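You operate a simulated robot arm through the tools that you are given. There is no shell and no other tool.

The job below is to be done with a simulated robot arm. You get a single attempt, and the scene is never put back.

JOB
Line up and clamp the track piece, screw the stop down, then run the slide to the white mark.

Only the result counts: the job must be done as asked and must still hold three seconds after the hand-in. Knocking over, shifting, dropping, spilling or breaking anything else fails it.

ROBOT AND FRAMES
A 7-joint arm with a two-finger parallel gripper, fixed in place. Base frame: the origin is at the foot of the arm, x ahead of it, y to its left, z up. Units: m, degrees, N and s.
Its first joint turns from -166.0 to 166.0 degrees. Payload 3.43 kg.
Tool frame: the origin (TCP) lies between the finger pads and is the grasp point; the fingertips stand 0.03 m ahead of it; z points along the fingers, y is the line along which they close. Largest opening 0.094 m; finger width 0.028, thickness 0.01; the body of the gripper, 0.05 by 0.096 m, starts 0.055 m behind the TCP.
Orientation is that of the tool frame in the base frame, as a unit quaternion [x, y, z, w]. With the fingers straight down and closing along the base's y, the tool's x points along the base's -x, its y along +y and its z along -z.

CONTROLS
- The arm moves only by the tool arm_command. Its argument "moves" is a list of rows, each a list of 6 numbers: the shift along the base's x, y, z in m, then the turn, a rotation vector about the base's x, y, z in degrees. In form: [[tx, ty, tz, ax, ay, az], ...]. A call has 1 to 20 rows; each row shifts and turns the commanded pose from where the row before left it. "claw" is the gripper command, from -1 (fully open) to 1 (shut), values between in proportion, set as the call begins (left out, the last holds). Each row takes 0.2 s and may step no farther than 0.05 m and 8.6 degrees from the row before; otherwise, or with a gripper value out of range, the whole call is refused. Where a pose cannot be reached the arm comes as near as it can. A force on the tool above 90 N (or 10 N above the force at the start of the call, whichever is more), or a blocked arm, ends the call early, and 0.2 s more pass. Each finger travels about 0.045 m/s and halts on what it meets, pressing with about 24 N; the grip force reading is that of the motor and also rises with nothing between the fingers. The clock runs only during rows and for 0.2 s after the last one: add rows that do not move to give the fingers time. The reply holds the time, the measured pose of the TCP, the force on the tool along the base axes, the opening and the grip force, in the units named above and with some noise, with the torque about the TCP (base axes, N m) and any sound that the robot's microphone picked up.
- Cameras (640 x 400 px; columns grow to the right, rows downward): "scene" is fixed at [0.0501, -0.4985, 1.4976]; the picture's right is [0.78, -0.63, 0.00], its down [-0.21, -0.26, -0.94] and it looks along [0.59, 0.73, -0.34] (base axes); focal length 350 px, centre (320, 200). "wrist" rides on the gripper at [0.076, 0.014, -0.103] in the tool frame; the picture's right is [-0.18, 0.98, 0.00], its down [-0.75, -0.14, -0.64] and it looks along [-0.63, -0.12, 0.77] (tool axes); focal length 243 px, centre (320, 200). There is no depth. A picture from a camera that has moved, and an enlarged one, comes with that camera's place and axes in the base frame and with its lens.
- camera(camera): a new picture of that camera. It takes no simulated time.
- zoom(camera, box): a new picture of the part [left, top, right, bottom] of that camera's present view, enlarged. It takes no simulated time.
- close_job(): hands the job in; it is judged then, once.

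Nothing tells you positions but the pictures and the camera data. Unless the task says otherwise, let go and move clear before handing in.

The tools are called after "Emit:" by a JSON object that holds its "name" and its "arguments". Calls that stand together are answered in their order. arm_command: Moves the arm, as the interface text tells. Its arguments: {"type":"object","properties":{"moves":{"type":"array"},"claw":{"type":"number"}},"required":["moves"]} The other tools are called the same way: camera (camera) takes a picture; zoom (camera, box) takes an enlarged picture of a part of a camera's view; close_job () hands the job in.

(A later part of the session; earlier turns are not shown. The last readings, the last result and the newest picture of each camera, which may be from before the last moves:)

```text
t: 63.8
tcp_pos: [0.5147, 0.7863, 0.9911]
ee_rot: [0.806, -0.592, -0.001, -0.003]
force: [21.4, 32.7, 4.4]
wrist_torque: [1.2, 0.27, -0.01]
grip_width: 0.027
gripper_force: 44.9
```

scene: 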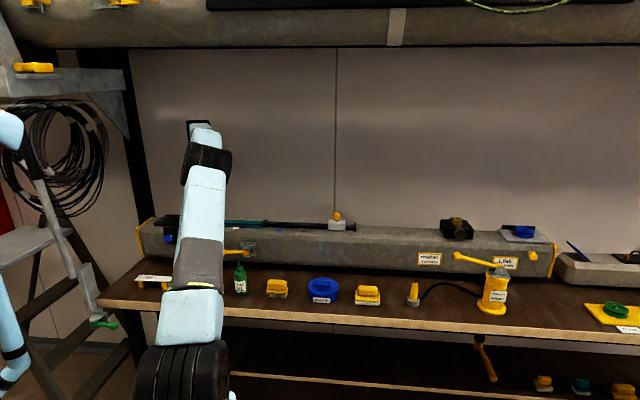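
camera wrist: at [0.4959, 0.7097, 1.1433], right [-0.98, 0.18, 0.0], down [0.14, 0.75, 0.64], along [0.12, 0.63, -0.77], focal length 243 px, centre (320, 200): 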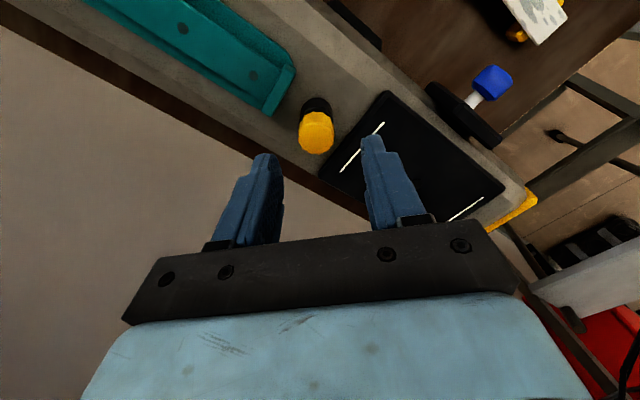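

Emit:
{"name": "arm_command", "arguments": {"moves": [[0.0008, 0.0012, 0, 0, 0, 0], [0, 0, 0, 0, 0, 0]]}}

Emit:
{"name": "arm_command", "arguments": {"moves": [[0, 0, 0, 0, 0, -8], [0, 0, 0, 0, 0, -8], [0, 0, 0, 0, 0, -8], [0, 0, 0, 0, 0, -8], [0, 0, 0, 0, 0, 0]]}}

```text
t: 64.4
tcp_pos: [0.5156, 0.7863, 0.9908]
ee_rot: [0.806, -0.592, -0.001, -0.002]
force: [11.6, 14.4, 8.6]
wrist_torque: [0.15, 0.23, -0.02]
grip_width: 0.027
gripper_force: 45.1
```

```text
t: 65.6
tcp_pos: [0.514, 0.7867, 0.9908]
ee_rot: [-0.611, 0.791, -0.001, 0.001]
force: [10.2, 5.5, -3.5]
wrist_torque: [0.21, -0.1, 0.02]
grip_width: 0.0269
gripper_force: 44.6
```

Emit:
{"name": "arm_command", "arguments": {"moves": [[0.0003, 0.0002, 0, 0, 0, -8], [0, 0, 0, 0, 0, -8], [0, 0, 0, 0, 0, -8], [0, 0, 0, 0, 0, -8], [0, 0, 0, 0, 0, -8], [0, 0, 0, 0, 0, -8], [0, 0, 0, 0, 0, 0]]}}

Emit:
{"name": "arm_command", "arguments": {"moves": [[0, 0, 0, 0, 0, -8], [0, 0, 0, 0, 0, -8], [0, 0, 0, 0, 0, -8], [0, 0, 0, 0, 0, -8], [0, 0, 0, 0, 0, 0]]}}

```text
t: 67.2
tcp_pos: [0.5151, 0.7866, 0.9912]
ee_rot: [-0.237, 0.972, -0.002, 0.002]
force: [3.1, -2.8, -7.0]
wrist_torque: [0.95, -0.65, -0.03]
grip_width: 0.0269
gripper_force: 45.3
```

```text
t: 68.4
tcp_pos: [0.5143, 0.7864, 0.9917]
ee_rot: [0.04, 0.999, -0.002, 0.003]
force: [2.4, -3.6, -7.7]
wrist_torque: [0.35, 0.52, -0.03]
grip_width: 0.027
gripper_force: 44.8
```

The side forces are small and the tool is now being pulled down, so the knob is screwing down as intended. I'll continue, following it slightly in z.

Emit:
{"name": "arm_command", "arguments": {"moves": [[0, 0, -0.0004, 0, 0, -8], [0, 0, 0, 0, 0, -8], [0, 0, 0, 0, 0, -8], [0, 0, 0, 0, 0, -8], [0, 0, 0, 0, 0, -8], [0, 0, 0, 0, 0, 0]]}}

Emit:
{"name": "arm_command", "arguments": {"moves": [[0, 0, 0, 0, 0, -8], [0, 0, 0, 0, 0, -8], [0, 0, 0, 0, 0, -8], [0, 0, 0, 0, 0, -8], [0, 0, 0, 0, 0, 0]]}}

```text
t: 69.8
tcp_pos: [0.5152, 0.7855, 0.9912]
ee_rot: [0.379, 0.925, -0.002, 0.001]
force: [6.2, -3.3, 3.1]
wrist_torque: [0.33, -0.03, -0.03]
grip_width: 0.0269
gripper_force: 44.8
```

```text
t: 71.0
tcp_pos: [0.5134, 0.7869, 0.9901]
ee_rot: [0.621, 0.784, -0.005, 0.0]
force: [-1.1, -15.8, -2.6]
wrist_torque: [0.61, -0.4, -0.04]
grip_width: 0.0269
gripper_force: 45.1
```

Emit:
{"name": "arm_command", "arguments": {"moves": [[0, -0.0006, 0, 0, 0, -8], [0, 0, 0, 0, 0, -8], [0, 0, 0, 0, 0, -8], [0, 0, 0, 0, 0, -8], [0, 0, 0, 0, 0, 0]]}}

Emit:
{"name": "zoom", "arguments": {"camera": "wrist", "box": [240, 60, 400, 220]}}

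Emit:
{"name": "zoom", "arguments": {"camera": "scene", "box": [195, 200, 235, 235]}}

```text
t: 72.2
tcp_pos: [0.5147, 0.7862, 0.991]
ee_rot: [0.812, 0.584, -0.002, -0.001]
force: [8.5, 3.0, 5.7]
wrist_torque: [-0.08, -0.74, 0.51]
grip_width: 0.0288
gripper_force: 45.0
```

```text
2.50 times, centred on (320, 140) of wrist
camera zoom: at [0.551, 0.8532, 1.0936], right [0.87, -0.49, 0.0], down [-0.37, -0.67, 0.64], along [-0.32, -0.56, -0.76], focal length 606 px, centre (320, 350)
```

zoom: 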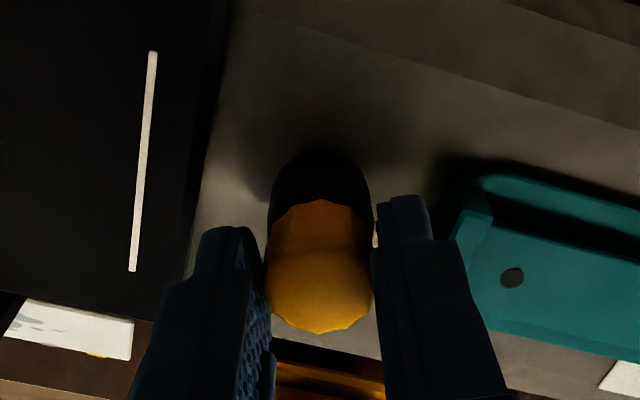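

```text
11.43 times, centred on (215, 218) of scene
camera zoom: at [0.0501, -0.4985, 1.4976], right [0.78, -0.63, 0.0], down [-0.21, -0.26, -0.94], along [0.59, 0.73, -0.34], focal length 4002 px, centre (1520, 0)
```

zoom: 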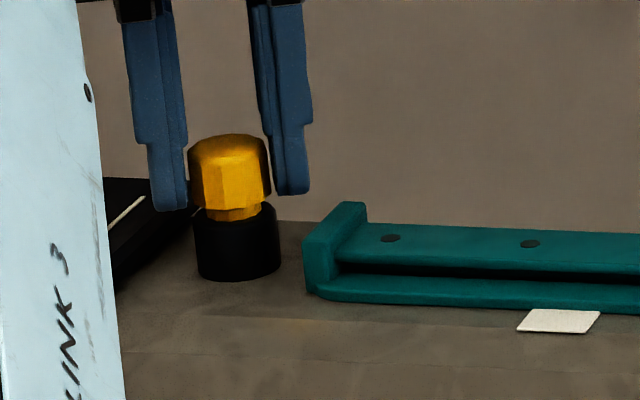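

The torque about z jumped to 0.5 N·m and the fingers began riding over the facets, so the knob has gone tight after about one full turn (it dropped ~2 mm). I'll release, turn back, regrip and confirm it is really at its end.

Emit:
{"name": "arm_command", "arguments": {"moves": [[0, 0, 0, 0, 0, 0], [0, 0, 0, 0, 0, 0], [0, 0, 0, 0, 0, 0]], "claw": 0.05}}

Emit:
{"name": "zoom", "arguments": {"camera": "scene", "box": [195, 200, 235, 235]}}

Emit:
{"name": "zoom", "arguments": {"camera": "wrist", "box": [240, 60, 400, 220]}}

```text
t: 73.0
tcp_pos: [0.5137, 0.7865, 0.9893]
ee_rot: [0.811, 0.585, -0.003, 0.0]
force: [0.3, -0.9, -0.1]
wrist_torque: [-0.01, 0.01, -0.01]
grip_width: 0.0447
gripper_force: 0.0
```

```text
11.43 times, centred on (215, 218) of scene
camera zoom: at [0.0501, -0.4985, 1.4976], right [0.78, -0.63, 0.0], down [-0.21, -0.26, -0.94], along [0.59, 0.73, -0.34], focal length 4002 px, centre (1520, 0)
```

zoom: 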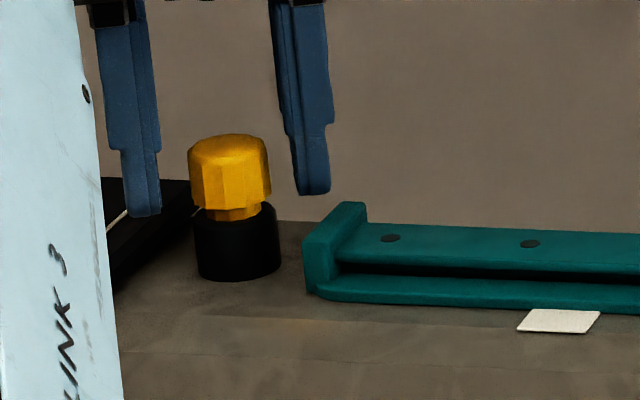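

```text
2.50 times, centred on (320, 140) of wrist
camera zoom: at [0.5501, 0.8535, 1.0926], right [0.87, -0.49, 0.0], down [-0.37, -0.67, 0.65], along [-0.32, -0.56, -0.76], focal length 606 px, centre (320, 350)
```

zoom: 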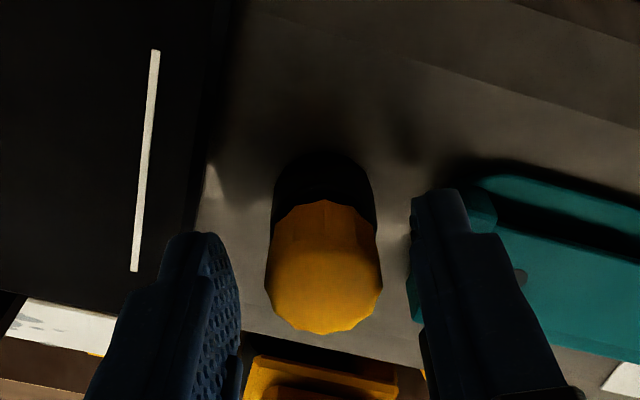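

Emit:
{"name": "arm_command", "arguments": {"moves": [[0, 0, 0.02, 0, 0, 0], [0, 0, 0, 0, 0, 8.5], [0, 0, 0, 0, 0, 8.5], [0, 0, 0, 0, 0, 8.5], [0, 0, 0, 0, 0, 8.5], [0, 0, 0, 0, 0, 8.5], [0, 0, 0, 0, 0, 8.5], [0, 0, 0, 0, 0, 8.5], [0, 0, 0, 0, 0, 8.5], [0, 0, 0, 0, 0, 8.5], [0, 0, 0, 0, 0, 8.5], [0, 0, 0, 0, 0, 8.5], [0, 0, 0, 0, 0, 8.5], [0, 0, 0, 0, 0, 6.6], [0, 0, 0, 0, 0, 0], [0, 0, -0.02, 0, 0, 0], [0, 0, 0, 0, 0, 0]]}}

Emit:
{"name": "zoom", "arguments": {"camera": "wrist", "box": [240, 100, 400, 220]}}

```text
t: 76.6
tcp_pos: [0.5133, 0.7846, 0.9921]
ee_rot: [0.0, 1.0, -0.002, 0.002]
force: [-0.7, 0.2, 0.2]
wrist_torque: [0.01, 0.03, 0.01]
grip_width: 0.0447
gripper_force: 0.0
```

```text
3.33 times, centred on (320, 160) of wrist
camera zoom: at [0.4353, 0.7996, 1.094], right [0.18, 0.98, 0.0], down [0.75, -0.14, 0.65], along [0.63, -0.12, -0.76], focal length 809 px, centre (320, 333)
```

zoom: 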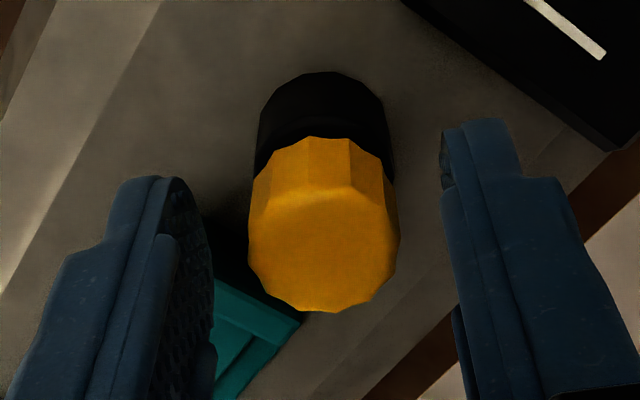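

Emit:
{"name": "arm_command", "arguments": {"moves": [[0, 0, 0, 0, 0, 0], [0, 0, 0, 0, 0, 0], [0, 0, 0, 0, 0, 0], [0, 0, 0, 0, 0, 0]], "claw": 1}}

Emit:
{"name": "arm_command", "arguments": {"moves": [[0, 0, 0, 0, 0, -3], [0, 0, 0, 0, 0, -3], [0, 0, 0, 0, 0, 0]]}}

Emit:
{"name": "zoom", "arguments": {"camera": "wrist", "box": [240, 100, 400, 220]}}

```text
t: 77.6
tcp_pos: [0.5136, 0.7849, 0.9917]
ee_rot: [-0.001, 1.0, -0.001, 0.002]
force: [1.6, 7.6, -0.8]
wrist_torque: [0.71, -0.2, -0.03]
grip_width: 0.027
gripper_force: 45.2
```

```text
t: 78.4
tcp_pos: [0.5134, 0.7876, 0.9921]
ee_rot: [0.052, 0.999, -0.001, 0.002]
force: [-3.9, 8.3, 7.1]
wrist_torque: [0.31, 0.69, 0.9]
grip_width: 0.0276
gripper_force: 44.7
```

```text
3.33 times, centred on (320, 160) of wrist
camera zoom: at [0.4368, 0.808, 1.094], right [0.28, 0.96, 0.0], down [0.73, -0.22, 0.64], along [0.62, -0.18, -0.76], focal length 809 px, centre (320, 333)
```

zoom: 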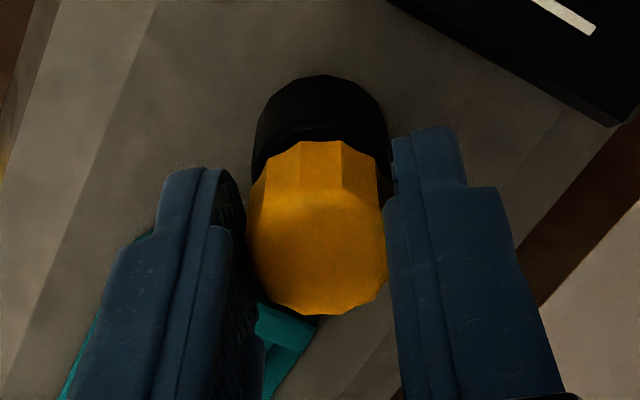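

The torque rose to 0.9 N·m over just a few degrees, so the stop is screwed down hard. I'll release it, rise clear, and check the scene before going to the slide.

Emit:
{"name": "arm_command", "arguments": {"moves": [[0, 0, 0, 0, 0, 0], [0, 0, 0, 0, 0, 0], [0, 0, 0, 0, 0, 0], [0, 0, 0.03, 0, 0, 0], [0, 0, 0.04, 0, 0, 0], [0, 0, 0.04, 0, 0, 0], [0.0304, -0.0305, 0, 0, 0, 8.5], [0.0304, -0.0305, 0, 0, 0, 8.5], [0.0304, -0.0305, 0, 0, 0, 8.5], [0.0304, -0.0305, 0, 0, 0, 8.5], [0.0304, -0.0305, 0, 0, 0, 8.5], [0.0304, -0.0305, 0, 0, 0, 8.5], [0.0304, -0.0305, 0, 0, 0, 0], [0, 0, 0, 0, 0, 0]], "claw": 0.05}}

Emit:
{"name": "camera", "arguments": {"camera": "scene"}}

Emit:
{"name": "camera", "arguments": {"camera": "wrist"}}

Emit:
{"name": "zoom", "arguments": {"camera": "scene", "box": [195, 200, 285, 255]}}

```text
t: 81.4
tcp_pos: [0.7293, 0.5718, 1.099]
ee_rot: [-0.384, 0.923, 0.0, 0.002]
force: [0.0, -0.1, 1.1]
wrist_torque: [0.01, 0.03, 0.0]
grip_width: 0.0446
gripper_force: 0.0
```

```text
taken
```

scene: 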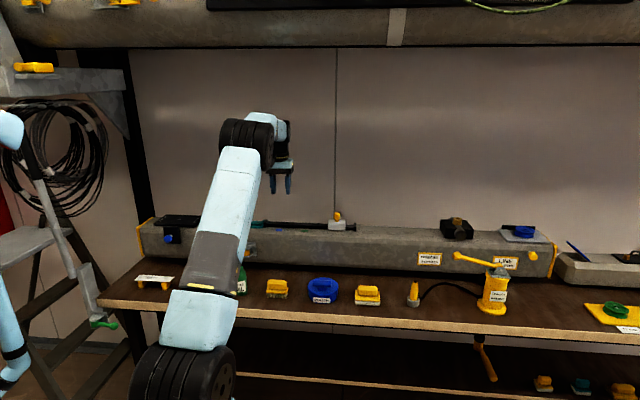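

```text
taken
camera wrist: at [0.662, 0.5271, 1.2024], right [-0.57, 0.82, 0.0], down [0.63, 0.43, 0.65], along [0.53, 0.36, -0.76], focal length 243 px, centre (320, 200)
```

wrist: 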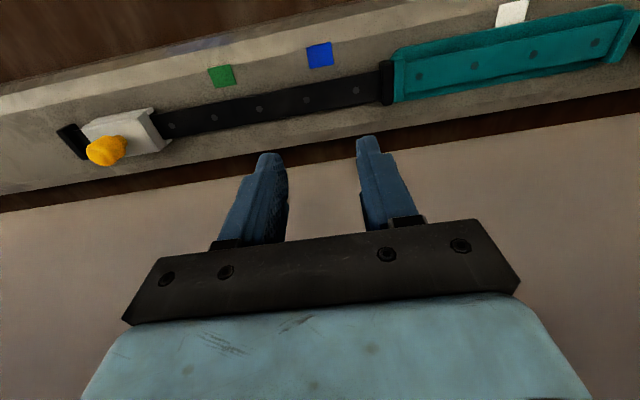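

```text
7.11 times, centred on (240, 228) of scene
camera zoom: at [0.0501, -0.4985, 1.4976], right [0.78, -0.63, 0.0], down [-0.21, -0.26, -0.94], along [0.59, 0.73, -0.34], focal length 2490 px, centre (889, 4)
```

zoom: 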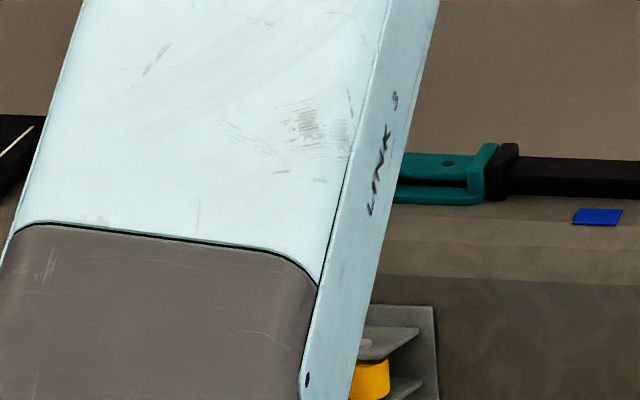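

Emit:
{"name": "zoom", "arguments": {"camera": "wrist", "box": [340, 0, 640, 130]}}

Emit:
{"name": "zoom", "arguments": {"camera": "wrist", "box": [40, 50, 260, 190]}}

```text
2.13 times, centred on (490, 65) of wrist
camera zoom: at [0.662, 0.5271, 1.2024], right [-0.57, 0.82, 0.0], down [0.63, 0.43, 0.65], along [0.53, 0.36, -0.76], focal length 518 px, centre (-43, 488)
```

zoom: 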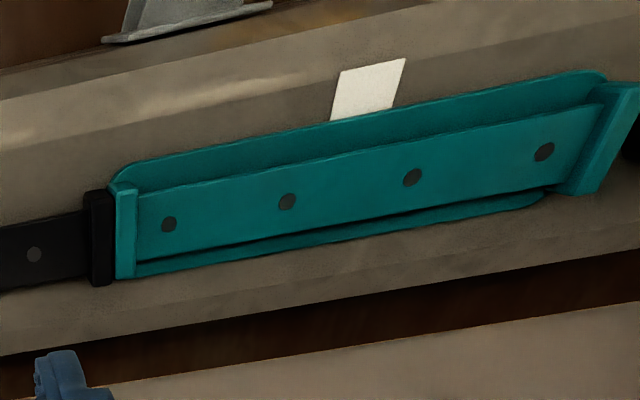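

```text
2.86 times, centred on (150, 120) of wrist
camera zoom: at [0.662, 0.5271, 1.2024], right [-0.57, 0.82, 0.0], down [0.63, 0.43, 0.65], along [0.53, 0.36, -0.76], focal length 693 px, centre (806, 429)
```

zoom: 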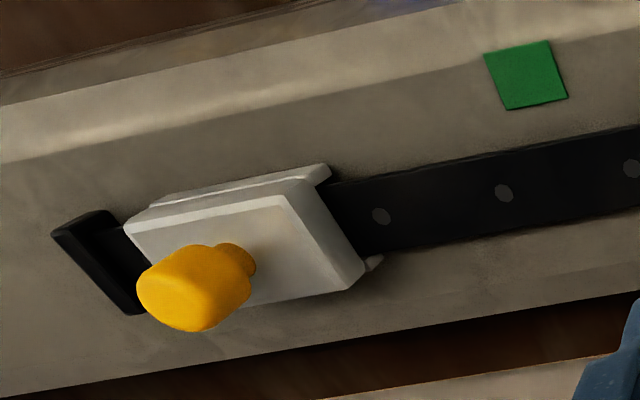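

Before moving the slide I want to verify the joint alignment more precisely from this view.

Emit:
{"name": "zoom", "arguments": {"camera": "wrist", "box": [320, 40, 440, 140]}}

Emit:
{"name": "zoom", "arguments": {"camera": "wrist", "box": [355, 55, 425, 115]}}

```text
4.00 times, centred on (380, 90) of wrist
camera zoom: at [0.662, 0.5271, 1.2024], right [-0.57, 0.82, 0.0], down [0.63, 0.43, 0.65], along [0.53, 0.36, -0.76], focal length 970 px, centre (80, 640)
```

zoom: 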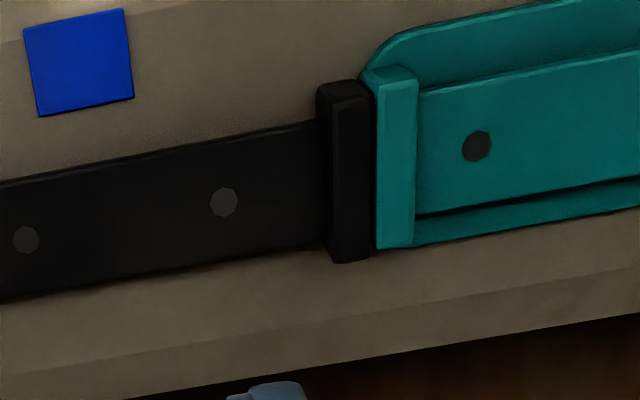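

```text
6.67 times, centred on (390, 85) of wrist
camera zoom: at [0.662, 0.5271, 1.2024], right [-0.57, 0.82, 0.0], down [0.63, 0.43, 0.65], along [0.53, 0.36, -0.76], focal length 1618 px, centre (-147, 967)
```

zoom: 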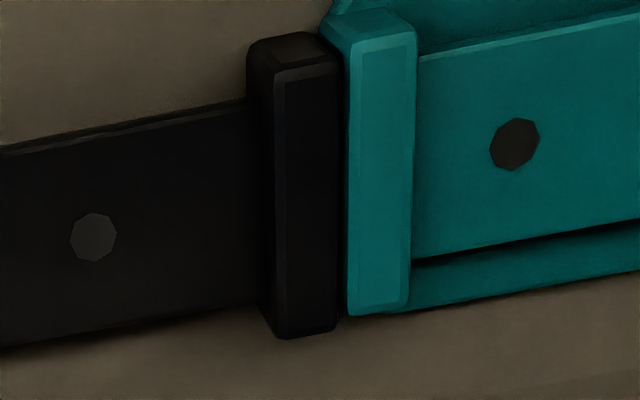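

This oblique view suggests the teal piece may sit 2–3 mm toward the robot relative to the black rail line. I'll repeat the overhead view along the rail to measure that properly before running the slide.

Emit:
{"name": "arm_command", "arguments": {"moves": [[-0.011, 0.0106, 0, 0, 0, -8.2], [-0.011, 0.0106, 0, 0, 0, -8.2], [-0.011, 0.0106, 0, 0, 0, -8.2], [-0.011, 0.0106, 0, 0, 0, -8.2], [-0.011, 0.0106, 0, 0, 0, -8.2], [-0.011, 0.0106, 0, 0, 0, -8.2], [-0.011, 0.0106, 0, 0, 0, -8.2], [-0.011, 0.0106, 0, 0, 0, -8.2], [-0.011, 0.0106, 0, 0, 0, -8.2], [-0.011, 0.0106, 0, 0, 0, -8.2], [-0.011, 0.0106, 0, 0, 0, -8.2], [0, 0, 0, 0, 0, 0]]}}

Emit:
{"name": "camera", "arguments": {"camera": "wrist"}}

Emit:
{"name": "zoom", "arguments": {"camera": "wrist", "box": [280, 0, 380, 120]}}

Emit:
{"name": "zoom", "arguments": {"camera": "wrist", "box": [280, 120, 380, 240]}}

```text
t: 84.0
tcp_pos: [0.607, 0.689, 1.1023]
ee_rot: [0.384, 0.923, -0.003, 0.001]
force: [0.5, -0.8, -0.4]
wrist_torque: [0.0, 0.01, 0.0]
grip_width: 0.0446
gripper_force: 0.2
```

```text
taken
camera wrist: at [0.5605, 0.7533, 1.2036], right [0.83, 0.56, 0.0], down [0.43, -0.63, 0.65], along [0.36, -0.54, -0.76], focal length 243 px, centre (320, 200)
```

wrist: 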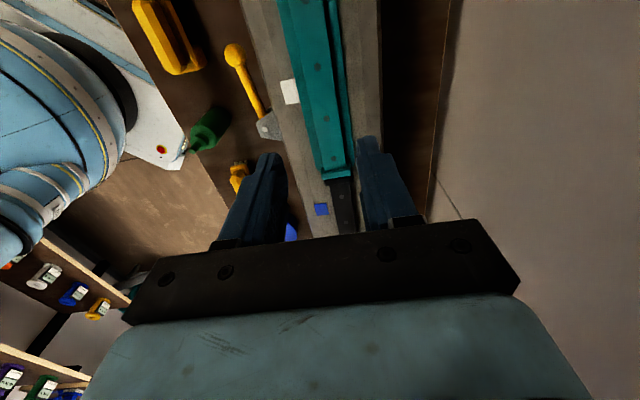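

```text
3.33 times, centred on (330, 60) of wrist
camera zoom: at [0.5605, 0.7533, 1.2036], right [0.83, 0.56, 0.0], down [0.43, -0.63, 0.65], along [0.36, -0.54, -0.76], focal length 809 px, centre (287, 667)
```

zoom: 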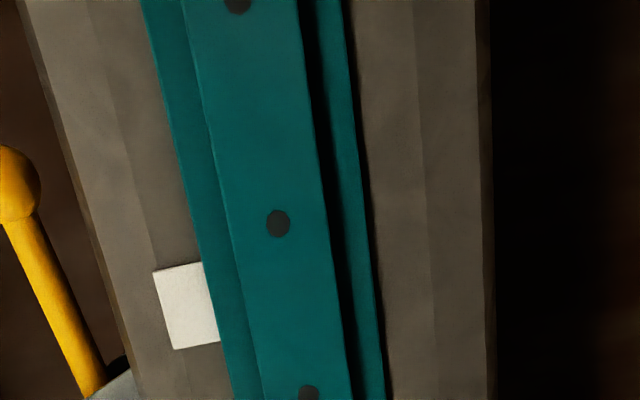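

```text
3.33 times, centred on (330, 180) of wrist
camera zoom: at [0.5605, 0.7533, 1.2036], right [0.83, 0.56, 0.0], down [0.43, -0.63, 0.65], along [0.36, -0.54, -0.76], focal length 809 px, centre (287, 267)
```

zoom: 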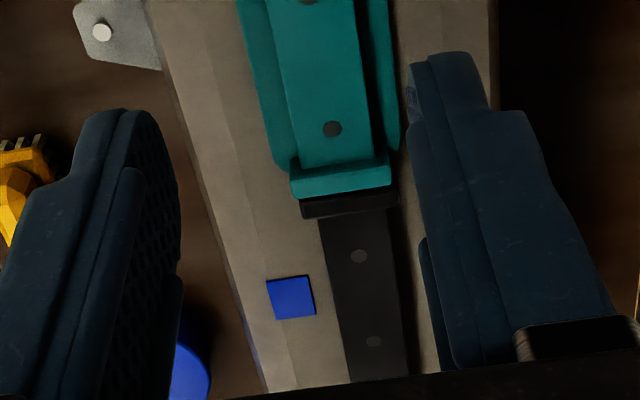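

Emit:
{"name": "camera", "arguments": {"camera": "scene"}}

Emit:
{"name": "zoom", "arguments": {"camera": "scene", "box": [230, 200, 310, 250]}}

Emit:
{"name": "zoom", "arguments": {"camera": "scene", "box": [245, 210, 275, 235]}}

```text
taken
```

scene: 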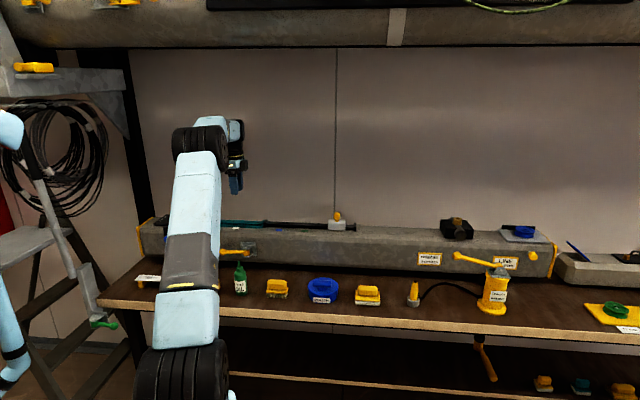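

```text
8.00 times, centred on (270, 225) of scene
camera zoom: at [0.0501, -0.4985, 1.4976], right [0.78, -0.63, 0.0], down [-0.21, -0.26, -0.94], along [0.59, 0.73, -0.34], focal length 2801 px, centre (720, 0)
```

zoom: 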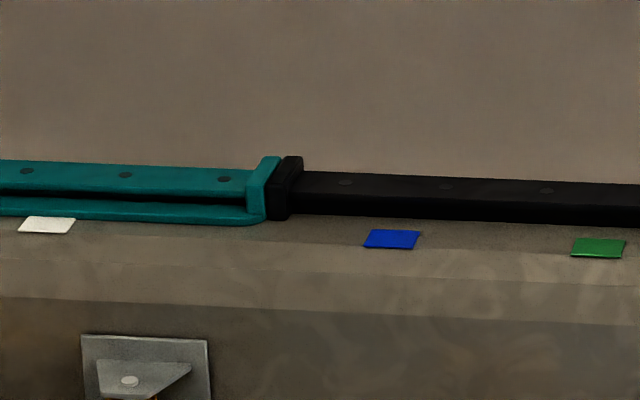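

```text
16.00 times, centred on (260, 222) of scene
camera zoom: at [0.0501, -0.4985, 1.4976], right [0.78, -0.63, 0.0], down [-0.21, -0.26, -0.94], along [0.59, 0.73, -0.34], focal length 5602 px, centre (1280, -160)
```

zoom: 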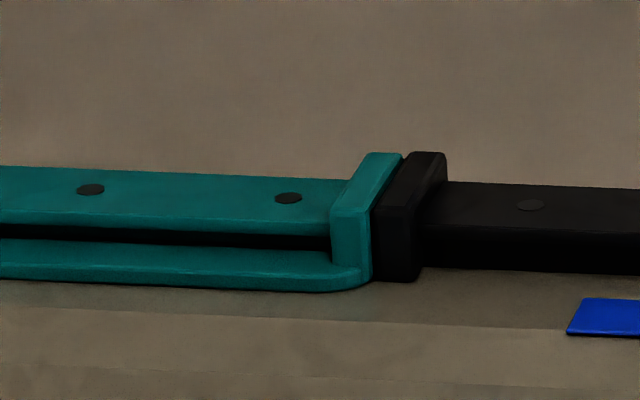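

Emit:
{"name": "zoom", "arguments": {"camera": "wrist", "box": [310, 135, 360, 185]}}

Emit:
{"name": "zoom", "arguments": {"camera": "wrist", "box": [315, 180, 365, 230]}}

Emit:
{"name": "zoom", "arguments": {"camera": "wrist", "box": [290, 0, 350, 50]}}

Emit:
{"name": "zoom", "arguments": {"camera": "wrist", "box": [295, 50, 355, 130]}}

```text
8.00 times, centred on (335, 160) of wrist
camera zoom: at [0.5605, 0.7533, 1.2036], right [0.83, 0.56, 0.0], down [0.43, -0.63, 0.65], along [0.36, -0.54, -0.76], focal length 1941 px, centre (200, 520)
```

zoom: 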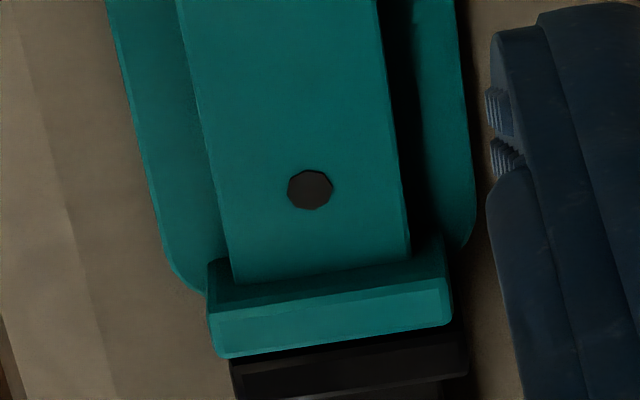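

```text
8.00 times, centred on (340, 205) of wrist
camera zoom: at [0.5605, 0.7533, 1.2036], right [0.83, 0.56, 0.0], down [0.43, -0.63, 0.65], along [0.36, -0.54, -0.76], focal length 1941 px, centre (160, 160)
```

zoom: 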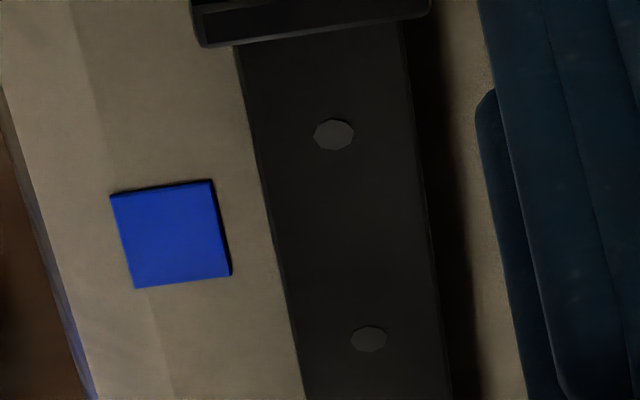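

```text
8.00 times, centred on (320, 25) of wrist
camera zoom: at [0.5605, 0.7533, 1.2036], right [0.83, 0.56, 0.0], down [0.43, -0.63, 0.65], along [0.36, -0.54, -0.76], focal length 1941 px, centre (320, 1600)
```

zoom: 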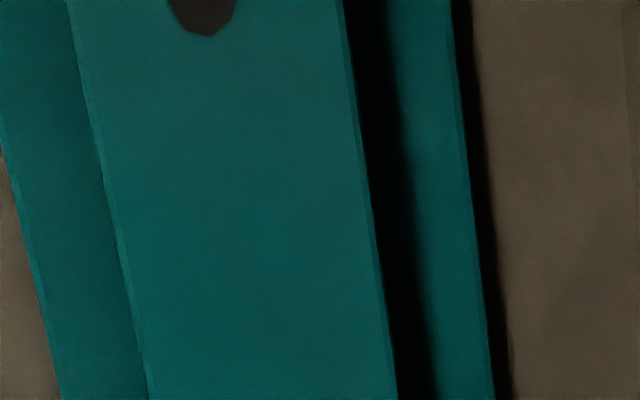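

```text
5.00 times, centred on (325, 90) of wrist
camera zoom: at [0.5605, 0.7533, 1.2036], right [0.83, 0.56, 0.0], down [0.43, -0.63, 0.65], along [0.36, -0.54, -0.76], focal length 1213 px, centre (295, 750)
```

zoom: 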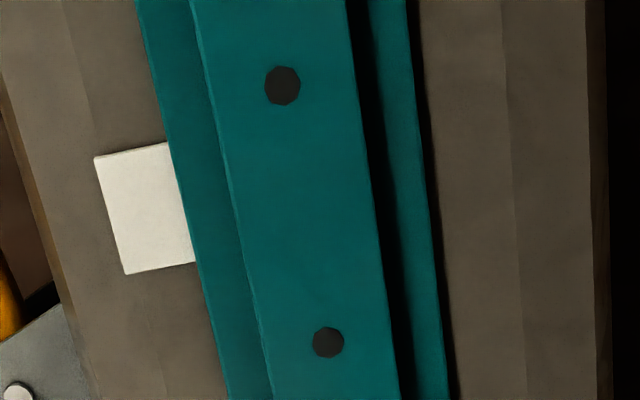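

The careful measurement shows the teal piece is parallel to the black rail but 1.4 mm toward the robot; it was 0.6 mm before my nudge test. I'll grip it and push it gently in +p. That tells me how firmly the clamp holds and brings it back into line.

Emit:
{"name": "arm_command", "arguments": {"moves": [[0, 0, -0.03, 0, 0, 0], [0, 0, -0.04, 0, 0, 0], [0, 0, -0.035, 0, 0, 0], [0, 0, -0.0225, 0, 0, 0], [0, 0, 0, 0, 0, 0]], "claw": -0.3}}

Emit:
{"name": "zoom", "arguments": {"camera": "scene", "box": [210, 190, 290, 240]}}

Emit:
{"name": "arm_command", "arguments": {"moves": [[0, 0, 0, 0, 0, 0], [0, 0, 0, 0, 0, 0], [0, 0, 0, 0, 0, 0], [0, 0, 0, 0, 0, 0]], "claw": 1}}

```text
t: 85.2
tcp_pos: [0.6055, 0.688, 0.9737]
ee_rot: [0.384, 0.924, -0.002, 0.001]
force: [0.1, -0.3, -0.2]
wrist_torque: [0.02, -0.01, -0.01]
grip_width: 0.0612
gripper_force: 0.1
```

```text
8.00 times, centred on (250, 215) of scene
camera zoom: at [0.0501, -0.4985, 1.4976], right [0.78, -0.63, 0.0], down [-0.21, -0.26, -0.94], along [0.59, 0.73, -0.34], focal length 2801 px, centre (880, 80)
```

zoom: 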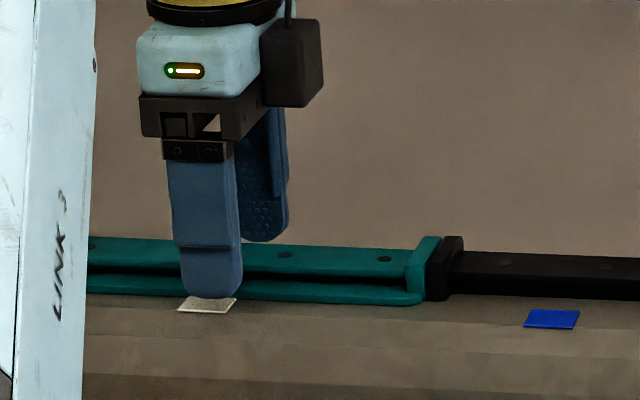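

```text
t: 86.2
tcp_pos: [0.6064, 0.69, 0.9736]
ee_rot: [0.384, 0.923, 0.0, 0.002]
force: [29.4, 39.4, 2.9]
wrist_torque: [1.01, -0.85, 0.14]
grip_width: 0.029
gripper_force: 24.4
```

Emit:
{"name": "arm_command", "arguments": {"moves": [[0.0014, 0.0014, 0, 0, 0, 0], [0, 0, 0, 0, 0, 0]]}}

Emit:
{"name": "zoom", "arguments": {"camera": "scene", "box": [245, 210, 275, 235]}}

```text
t: 86.8
tcp_pos: [0.6073, 0.6899, 0.9725]
ee_rot: [0.384, 0.923, -0.003, 0.001]
force: [20.9, 27.8, 9.4]
wrist_torque: [1.03, -0.44, -0.05]
grip_width: 0.0274
gripper_force: 24.2
```

```text
16.00 times, centred on (260, 222) of scene
camera zoom: at [0.0501, -0.4985, 1.4976], right [0.78, -0.63, 0.0], down [-0.21, -0.26, -0.94], along [0.59, 0.73, -0.34], focal length 5602 px, centre (1280, -160)
```

zoom: 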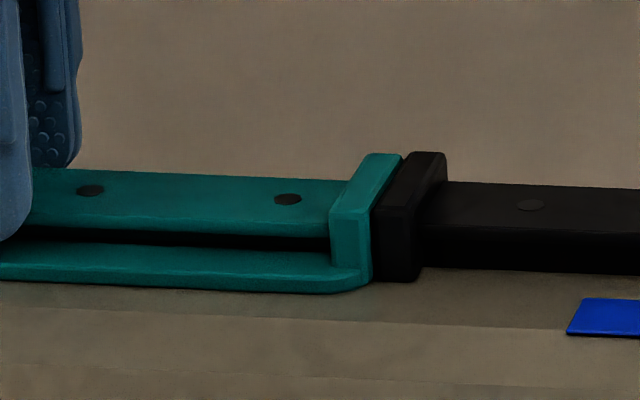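

Emit:
{"name": "arm_command", "arguments": {"moves": [[0.001, 0.001, 0, 0, 0, 0], [0, 0, 0, 0, 0, 0]]}}

Emit:
{"name": "arm_command", "arguments": {"moves": [[0.001, 0.001, 0, 0, 0, 0], [0, 0, 0, 0, 0, 0]]}}

Emit:
{"name": "zoom", "arguments": {"camera": "scene", "box": [245, 210, 275, 235]}}

```text
t: 87.4
tcp_pos: [0.6082, 0.6906, 0.9739]
ee_rot: [0.384, 0.923, -0.004, 0.001]
force: [3.2, -0.3, 10.6]
wrist_torque: [0.0, -0.03, -0.1]
grip_width: 0.0273
gripper_force: 24.2
```

```text
t: 88.0
tcp_pos: [0.6074, 0.6898, 0.9743]
ee_rot: [0.383, 0.924, -0.005, 0.0]
force: [-18.9, -29.7, 6.5]
wrist_torque: [-0.96, 0.51, 0.08]
grip_width: 0.0277
gripper_force: 23.8
```

```text
16.00 times, centred on (260, 222) of scene
camera zoom: at [0.0501, -0.4985, 1.4976], right [0.78, -0.63, 0.0], down [-0.21, -0.26, -0.94], along [0.59, 0.73, -0.34], focal length 5602 px, centre (1280, -160)
```

zoom: 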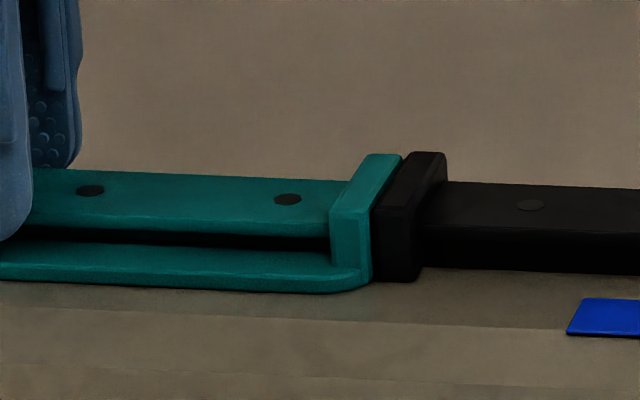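

The piece holds firm at ±34 N, so the clamp is real and just yields slightly near 45–50 N. I'll push it back toward the rail line in +p with a little more force.

Emit:
{"name": "arm_command", "arguments": {"moves": [[0.0006, 0.0006, 0, 0, 0, 0], [0, 0, 0, 0, 0, 0]]}}

Emit:
{"name": "arm_command", "arguments": {"moves": [[0.0005, 0.0005, 0, 0, 0, 0], [0, 0, 0, 0, 0, 0]]}}

Emit:
{"name": "zoom", "arguments": {"camera": "scene", "box": [245, 210, 275, 235]}}

```text
t: 88.6
tcp_pos: [0.6099, 0.6898, 0.9734]
ee_rot: [0.383, 0.924, -0.003, 0.002]
force: [-28.9, -39.4, -2.9]
wrist_torque: [-1.17, 0.57, 0.07]
grip_width: 0.0286
gripper_force: 24.1
```

```text
t: 89.2
tcp_pos: [0.6102, 0.6923, 0.9739]
ee_rot: [0.384, 0.924, -0.004, 0.0]
force: [-30.2, -36.6, -9.7]
wrist_torque: [-1.03, 0.56, 0.03]
grip_width: 0.0312
gripper_force: 24.2
```

```text
16.00 times, centred on (260, 222) of scene
camera zoom: at [0.0501, -0.4985, 1.4976], right [0.78, -0.63, 0.0], down [-0.21, -0.26, -0.94], along [0.59, 0.73, -0.34], focal length 5602 px, centre (1280, -160)
```

zoom: 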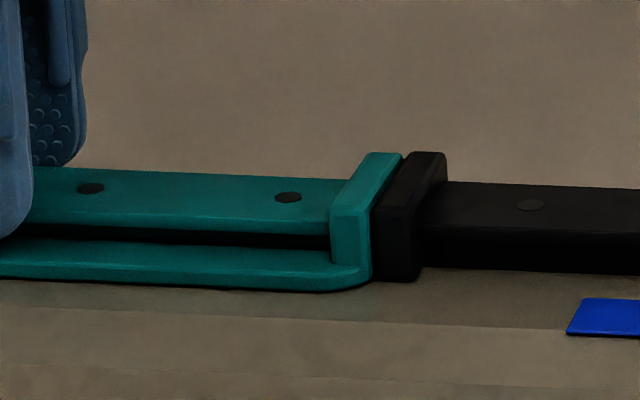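

Emit:
{"name": "arm_command", "arguments": {"moves": [[0, 0, 0, 0, 0, 0], [0, 0, 0, 0, 0, 0], [0, 0, 0, 0, 0, 0], [0, 0, 0.03, 0, 0, 0], [0, 0, 0.04, 0, 0, 0], [0, 0, 0.035, 0, 0, 0], [0, 0, 0.0225, 0, 0, 0], [0, 0, 0, 0, 0, 0]], "claw": -1}}

Emit:
{"name": "zoom", "arguments": {"camera": "wrist", "box": [310, 135, 360, 185]}}

Emit:
{"name": "zoom", "arguments": {"camera": "wrist", "box": [315, 180, 365, 230]}}

Emit:
{"name": "zoom", "arguments": {"camera": "wrist", "box": [290, 0, 350, 50]}}

Emit:
{"name": "zoom", "arguments": {"camera": "wrist", "box": [295, 50, 355, 130]}}

```text
t: 91.0
tcp_pos: [0.6103, 0.6944, 1.1007]
ee_rot: [0.383, 0.924, -0.002, 0.001]
force: [-0.4, 0.0, 0.4]
wrist_torque: [-0.01, 0.0, -0.01]
grip_width: 0.0939
gripper_force: 0.0
```

```text
8.00 times, centred on (335, 160) of wrist
camera zoom: at [0.5651, 0.759, 1.2041], right [0.83, 0.56, 0.0], down [0.43, -0.63, 0.65], along [0.36, -0.53, -0.76], focal length 1941 px, centre (200, 520)
```

zoom: 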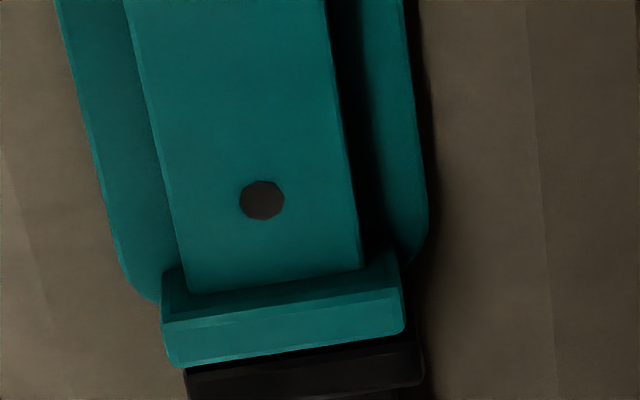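

```text
8.00 times, centred on (340, 205) of wrist
camera zoom: at [0.5651, 0.759, 1.2041], right [0.83, 0.56, 0.0], down [0.43, -0.63, 0.65], along [0.36, -0.53, -0.76], focal length 1941 px, centre (160, 160)
```

zoom: 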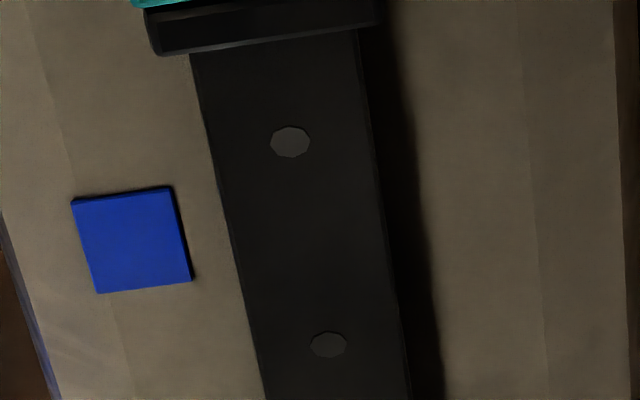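

```text
8.00 times, centred on (320, 25) of wrist
camera zoom: at [0.5651, 0.759, 1.2041], right [0.83, 0.56, 0.0], down [0.43, -0.63, 0.65], along [0.36, -0.53, -0.76], focal length 1941 px, centre (320, 1600)
```

zoom: 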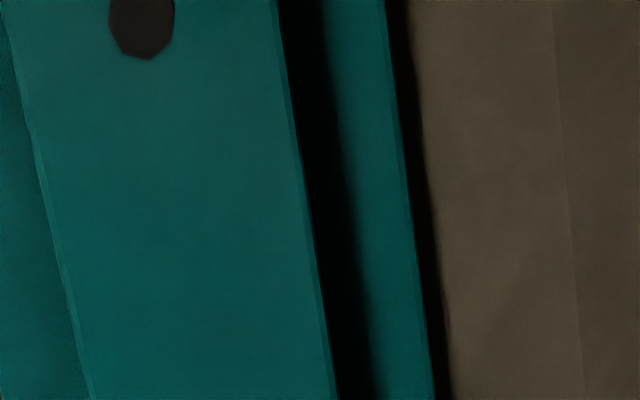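

```text
5.00 times, centred on (325, 90) of wrist
camera zoom: at [0.5651, 0.759, 1.2041], right [0.83, 0.56, 0.0], down [0.43, -0.63, 0.65], along [0.36, -0.53, -0.76], focal length 1213 px, centre (295, 750)
```

zoom: 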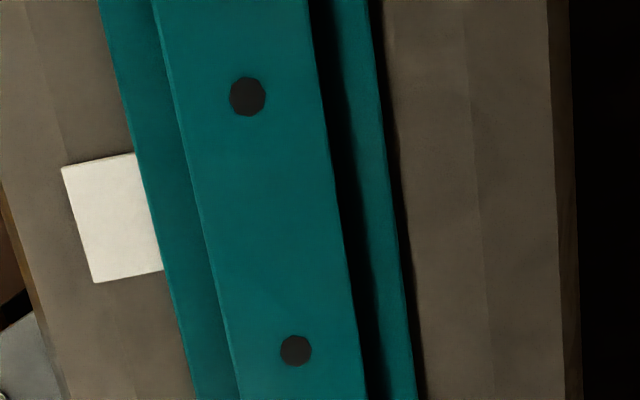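

Emit:
{"name": "zoom", "arguments": {"camera": "scene", "box": [245, 210, 275, 235]}}

Emit:
{"name": "zoom", "arguments": {"camera": "scene", "box": [230, 200, 310, 250]}}

```text
16.00 times, centred on (260, 222) of scene
camera zoom: at [0.0501, -0.4985, 1.4976], right [0.78, -0.63, 0.0], down [-0.21, -0.26, -0.94], along [0.59, 0.73, -0.34], focal length 5602 px, centre (1280, -160)
```

zoom: 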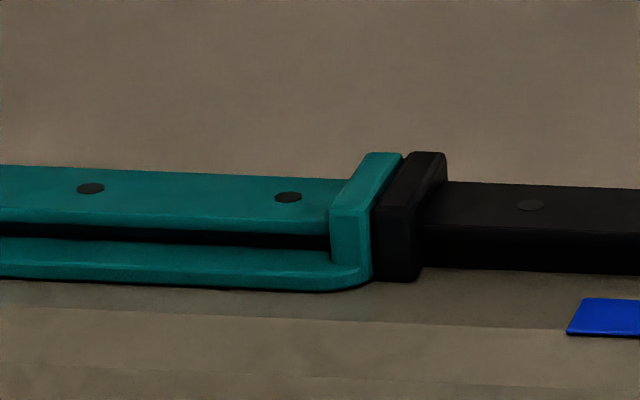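

```text
8.00 times, centred on (270, 225) of scene
camera zoom: at [0.0501, -0.4985, 1.4976], right [0.78, -0.63, 0.0], down [-0.21, -0.26, -0.94], along [0.59, 0.73, -0.34], focal length 2801 px, centre (720, 0)
```

zoom: 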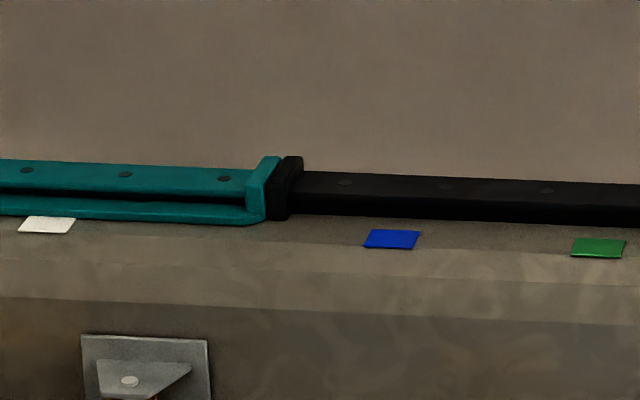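

The offset is really about 1.7 mm and the clamp is too firm to shift it by pushing. I'll open the lever again, align the piece more precisely, and re-clamp. First I'll position the open gripper over the lever so one finger goes between lever and beam.

Emit:
{"name": "arm_command", "arguments": {"moves": [[-0.0253, -0.0191, 0, 0, 0, 0], [-0.0253, -0.0191, 0, 0, 0, 0], [-0.0252, -0.0191, 0, 0, 0, 0], [-0.0252, -0.0191, 0, 0, 0, 0], [0, 0, -0.03, 0, 0, 0], [0, 0, -0.03, 0, 0, 0], [0, 0, 0, 0, 0, 0]], "claw": -1}}

Emit:
{"name": "camera", "arguments": {"camera": "wrist"}}

Emit:
{"name": "zoom", "arguments": {"camera": "scene", "box": [195, 195, 315, 285]}}

```text
t: 92.6
tcp_pos: [0.5109, 0.6187, 1.0397]
ee_rot: [0.384, 0.923, -0.002, 0.001]
force: [-0.5, -0.3, 0.1]
wrist_torque: [0.02, 0.01, 0.01]
grip_width: 0.0942
gripper_force: 0.0
```

```text
taken
camera wrist: at [0.4649, 0.6828, 1.1417], right [0.83, 0.56, 0.0], down [0.43, -0.63, 0.65], along [0.36, -0.53, -0.76], focal length 243 px, centre (320, 200)
```

wrist: 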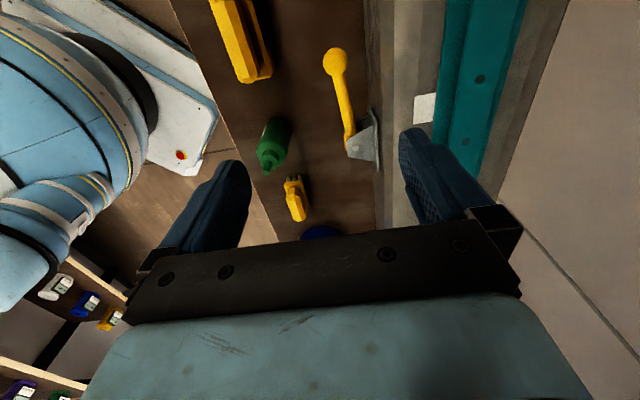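

```text
4.44 times, centred on (255, 240) of scene
camera zoom: at [0.0501, -0.4985, 1.4976], right [0.78, -0.63, 0.0], down [-0.21, -0.26, -0.94], along [0.59, 0.73, -0.34], focal length 1556 px, centre (609, 22)
```

zoom: 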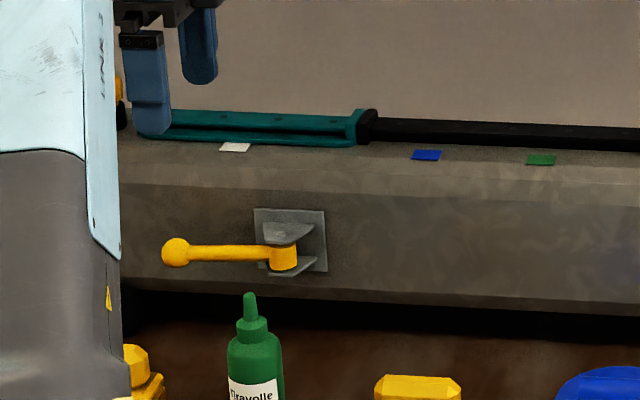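

Emit:
{"name": "arm_command", "arguments": {"moves": [[-0.0032, -0.0032, 0, 0, 0, 0], [0, 0, -0.04, 0, 0, 0], [0, 0, -0.04, 0, 0, 0], [0, 0, 0, 0, 0, 0]]}}

Emit:
{"name": "camera", "arguments": {"camera": "wrist"}}

Emit:
{"name": "zoom", "arguments": {"camera": "scene", "box": [195, 195, 315, 285]}}

```text
t: 93.6
tcp_pos: [0.5063, 0.6144, 0.9602]
ee_rot: [0.384, 0.923, -0.002, 0.001]
force: [0.1, -0.1, -0.1]
wrist_torque: [0.01, -0.01, -0.03]
grip_width: 0.0938
gripper_force: 0.0
```

```text
taken
camera wrist: at [0.4605, 0.6787, 1.0634], right [0.83, 0.56, 0.0], down [0.43, -0.63, 0.65], along [0.36, -0.53, -0.76], focal length 243 px, centre (320, 200)
```

wrist: 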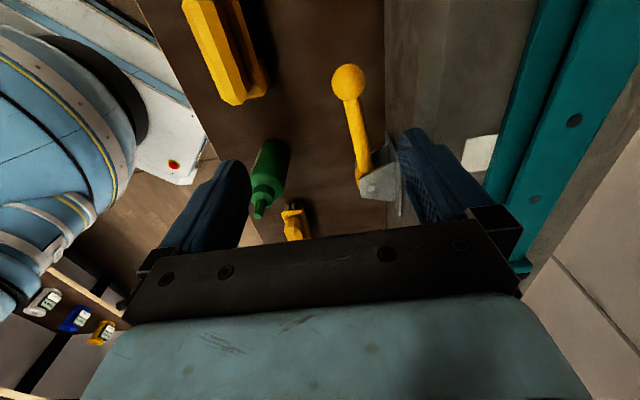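

```text
4.44 times, centred on (255, 240) of scene
camera zoom: at [0.0501, -0.4985, 1.4976], right [0.78, -0.63, 0.0], down [-0.21, -0.26, -0.94], along [0.59, 0.73, -0.34], focal length 1556 px, centre (609, 22)
```

zoom: 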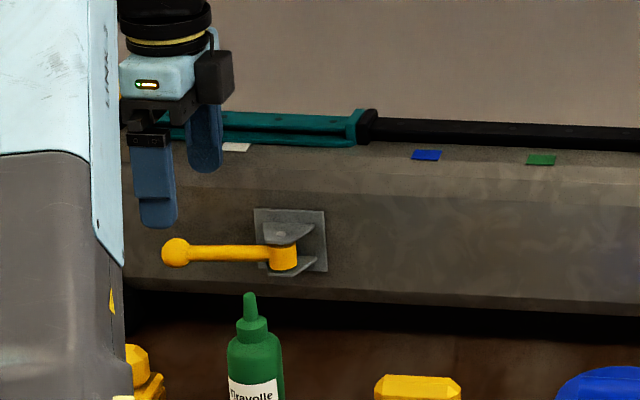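

Emit:
{"name": "arm_command", "arguments": {"moves": [[0, 0, -0.025, 0, 0, 0], [0, 0, -0.025, 0, 0, 0], [0, 0, -0.02, 0, 0, 0], [0, 0, 0, 0, 0, 0]]}}

Emit:
{"name": "camera", "arguments": {"camera": "wrist"}}

Emit:
{"name": "zoom", "arguments": {"camera": "scene", "box": [195, 195, 315, 285]}}

```text
t: 94.6
tcp_pos: [0.5077, 0.614, 0.8905]
ee_rot: [0.384, 0.923, -0.002, 0.001]
force: [0.3, -0.2, 0.2]
wrist_torque: [-0.05, 0.01, -0.03]
grip_width: 0.0937
gripper_force: 0.0
```

```text
taken
camera wrist: at [0.4615, 0.6781, 0.9935], right [0.83, 0.56, 0.0], down [0.43, -0.63, 0.65], along [0.36, -0.53, -0.76], focal length 243 px, centre (320, 200)
```

wrist: 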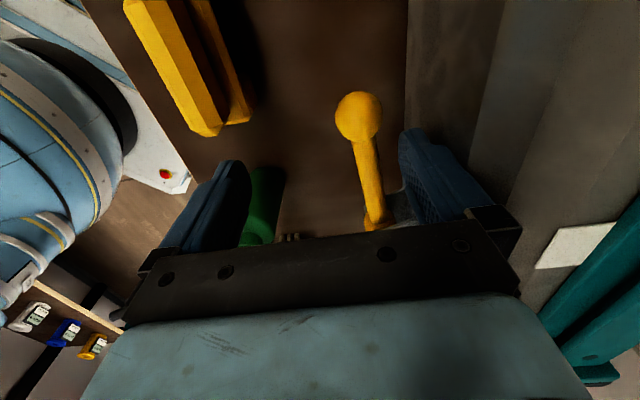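

```text
4.44 times, centred on (255, 240) of scene
camera zoom: at [0.0501, -0.4985, 1.4976], right [0.78, -0.63, 0.0], down [-0.21, -0.26, -0.94], along [0.59, 0.73, -0.34], focal length 1556 px, centre (609, 22)
```

zoom: 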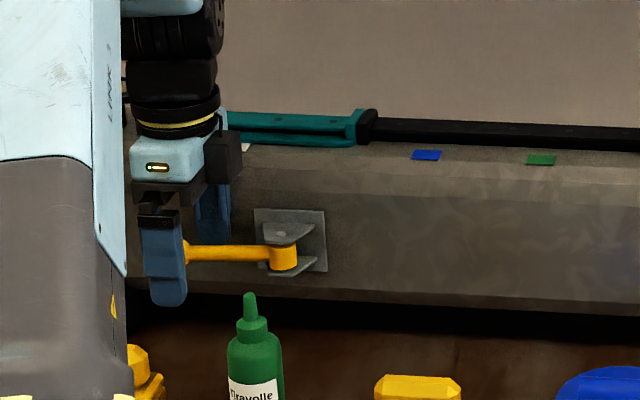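

The lever is between the fingers with the bottle well clear. I'll draw the lever outward to open the clamp.

Emit:
{"name": "arm_command", "arguments": {"moves": [[-0.0057, -0.0071, 0, 0, 0, 0], [-0.0057, -0.0071, 0, 0, 0, 0], [-0.0057, -0.0071, 0, 0, 0, 0], [0, 0, 0, 0, 0, 0]]}}

Emit:
{"name": "camera", "arguments": {"camera": "wrist"}}

```text
t: 95.6
tcp_pos: [0.4884, 0.5929, 0.8904]
ee_rot: [0.384, 0.924, -0.002, 0.001]
force: [0.8, 2.4, -0.5]
wrist_torque: [0.07, -0.06, 0.12]
grip_width: 0.094
gripper_force: 0.0
```

```text
taken
camera wrist: at [0.4433, 0.6563, 0.9935], right [0.83, 0.56, 0.0], down [0.43, -0.63, 0.65], along [0.36, -0.53, -0.76], focal length 243 px, centre (320, 200)
```

wrist: 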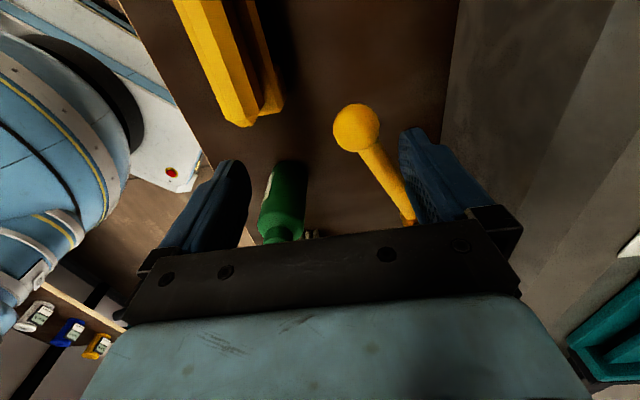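

Emit:
{"name": "arm_command", "arguments": {"moves": [[-0.0035, -0.0078, 0, 0, 0, 0], [-0.0035, -0.0078, 0, 0, 0, 0], [-0.0035, -0.0078, 0, 0, 0, 0], [0, 0, 0, 0, 0, 0]]}}

Emit:
{"name": "camera", "arguments": {"camera": "wrist"}}

Emit:
{"name": "zoom", "arguments": {"camera": "scene", "box": [195, 195, 315, 285]}}

```text
t: 96.6
tcp_pos: [0.4776, 0.5682, 0.8911]
ee_rot: [0.383, 0.924, -0.003, 0.001]
force: [0.4, 0.3, 0.4]
wrist_torque: [0.02, 0.01, 0.02]
grip_width: 0.0942
gripper_force: 0.1
```

```text
taken
camera wrist: at [0.4326, 0.6327, 0.9931], right [0.83, 0.56, 0.0], down [0.43, -0.63, 0.65], along [0.36, -0.54, -0.76], focal length 243 px, centre (320, 200)
```

wrist: 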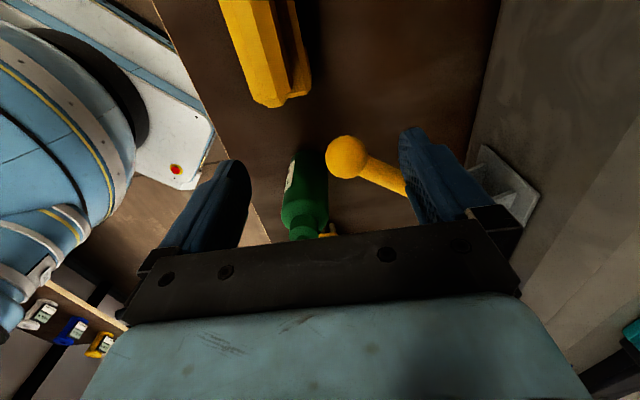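

```text
4.44 times, centred on (255, 240) of scene
camera zoom: at [0.0501, -0.4985, 1.4976], right [0.78, -0.63, 0.0], down [-0.21, -0.26, -0.94], along [0.59, 0.73, -0.34], focal length 1556 px, centre (609, 22)
```

zoom: 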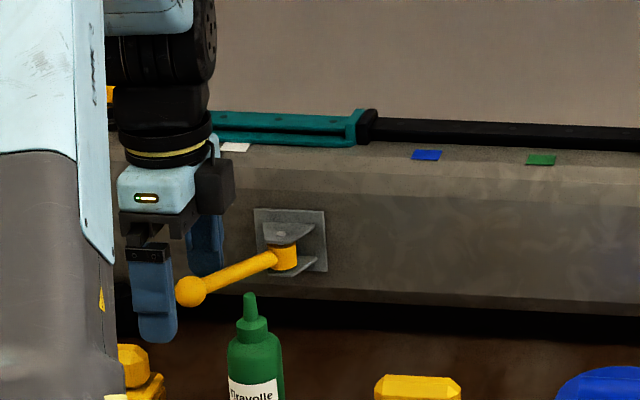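

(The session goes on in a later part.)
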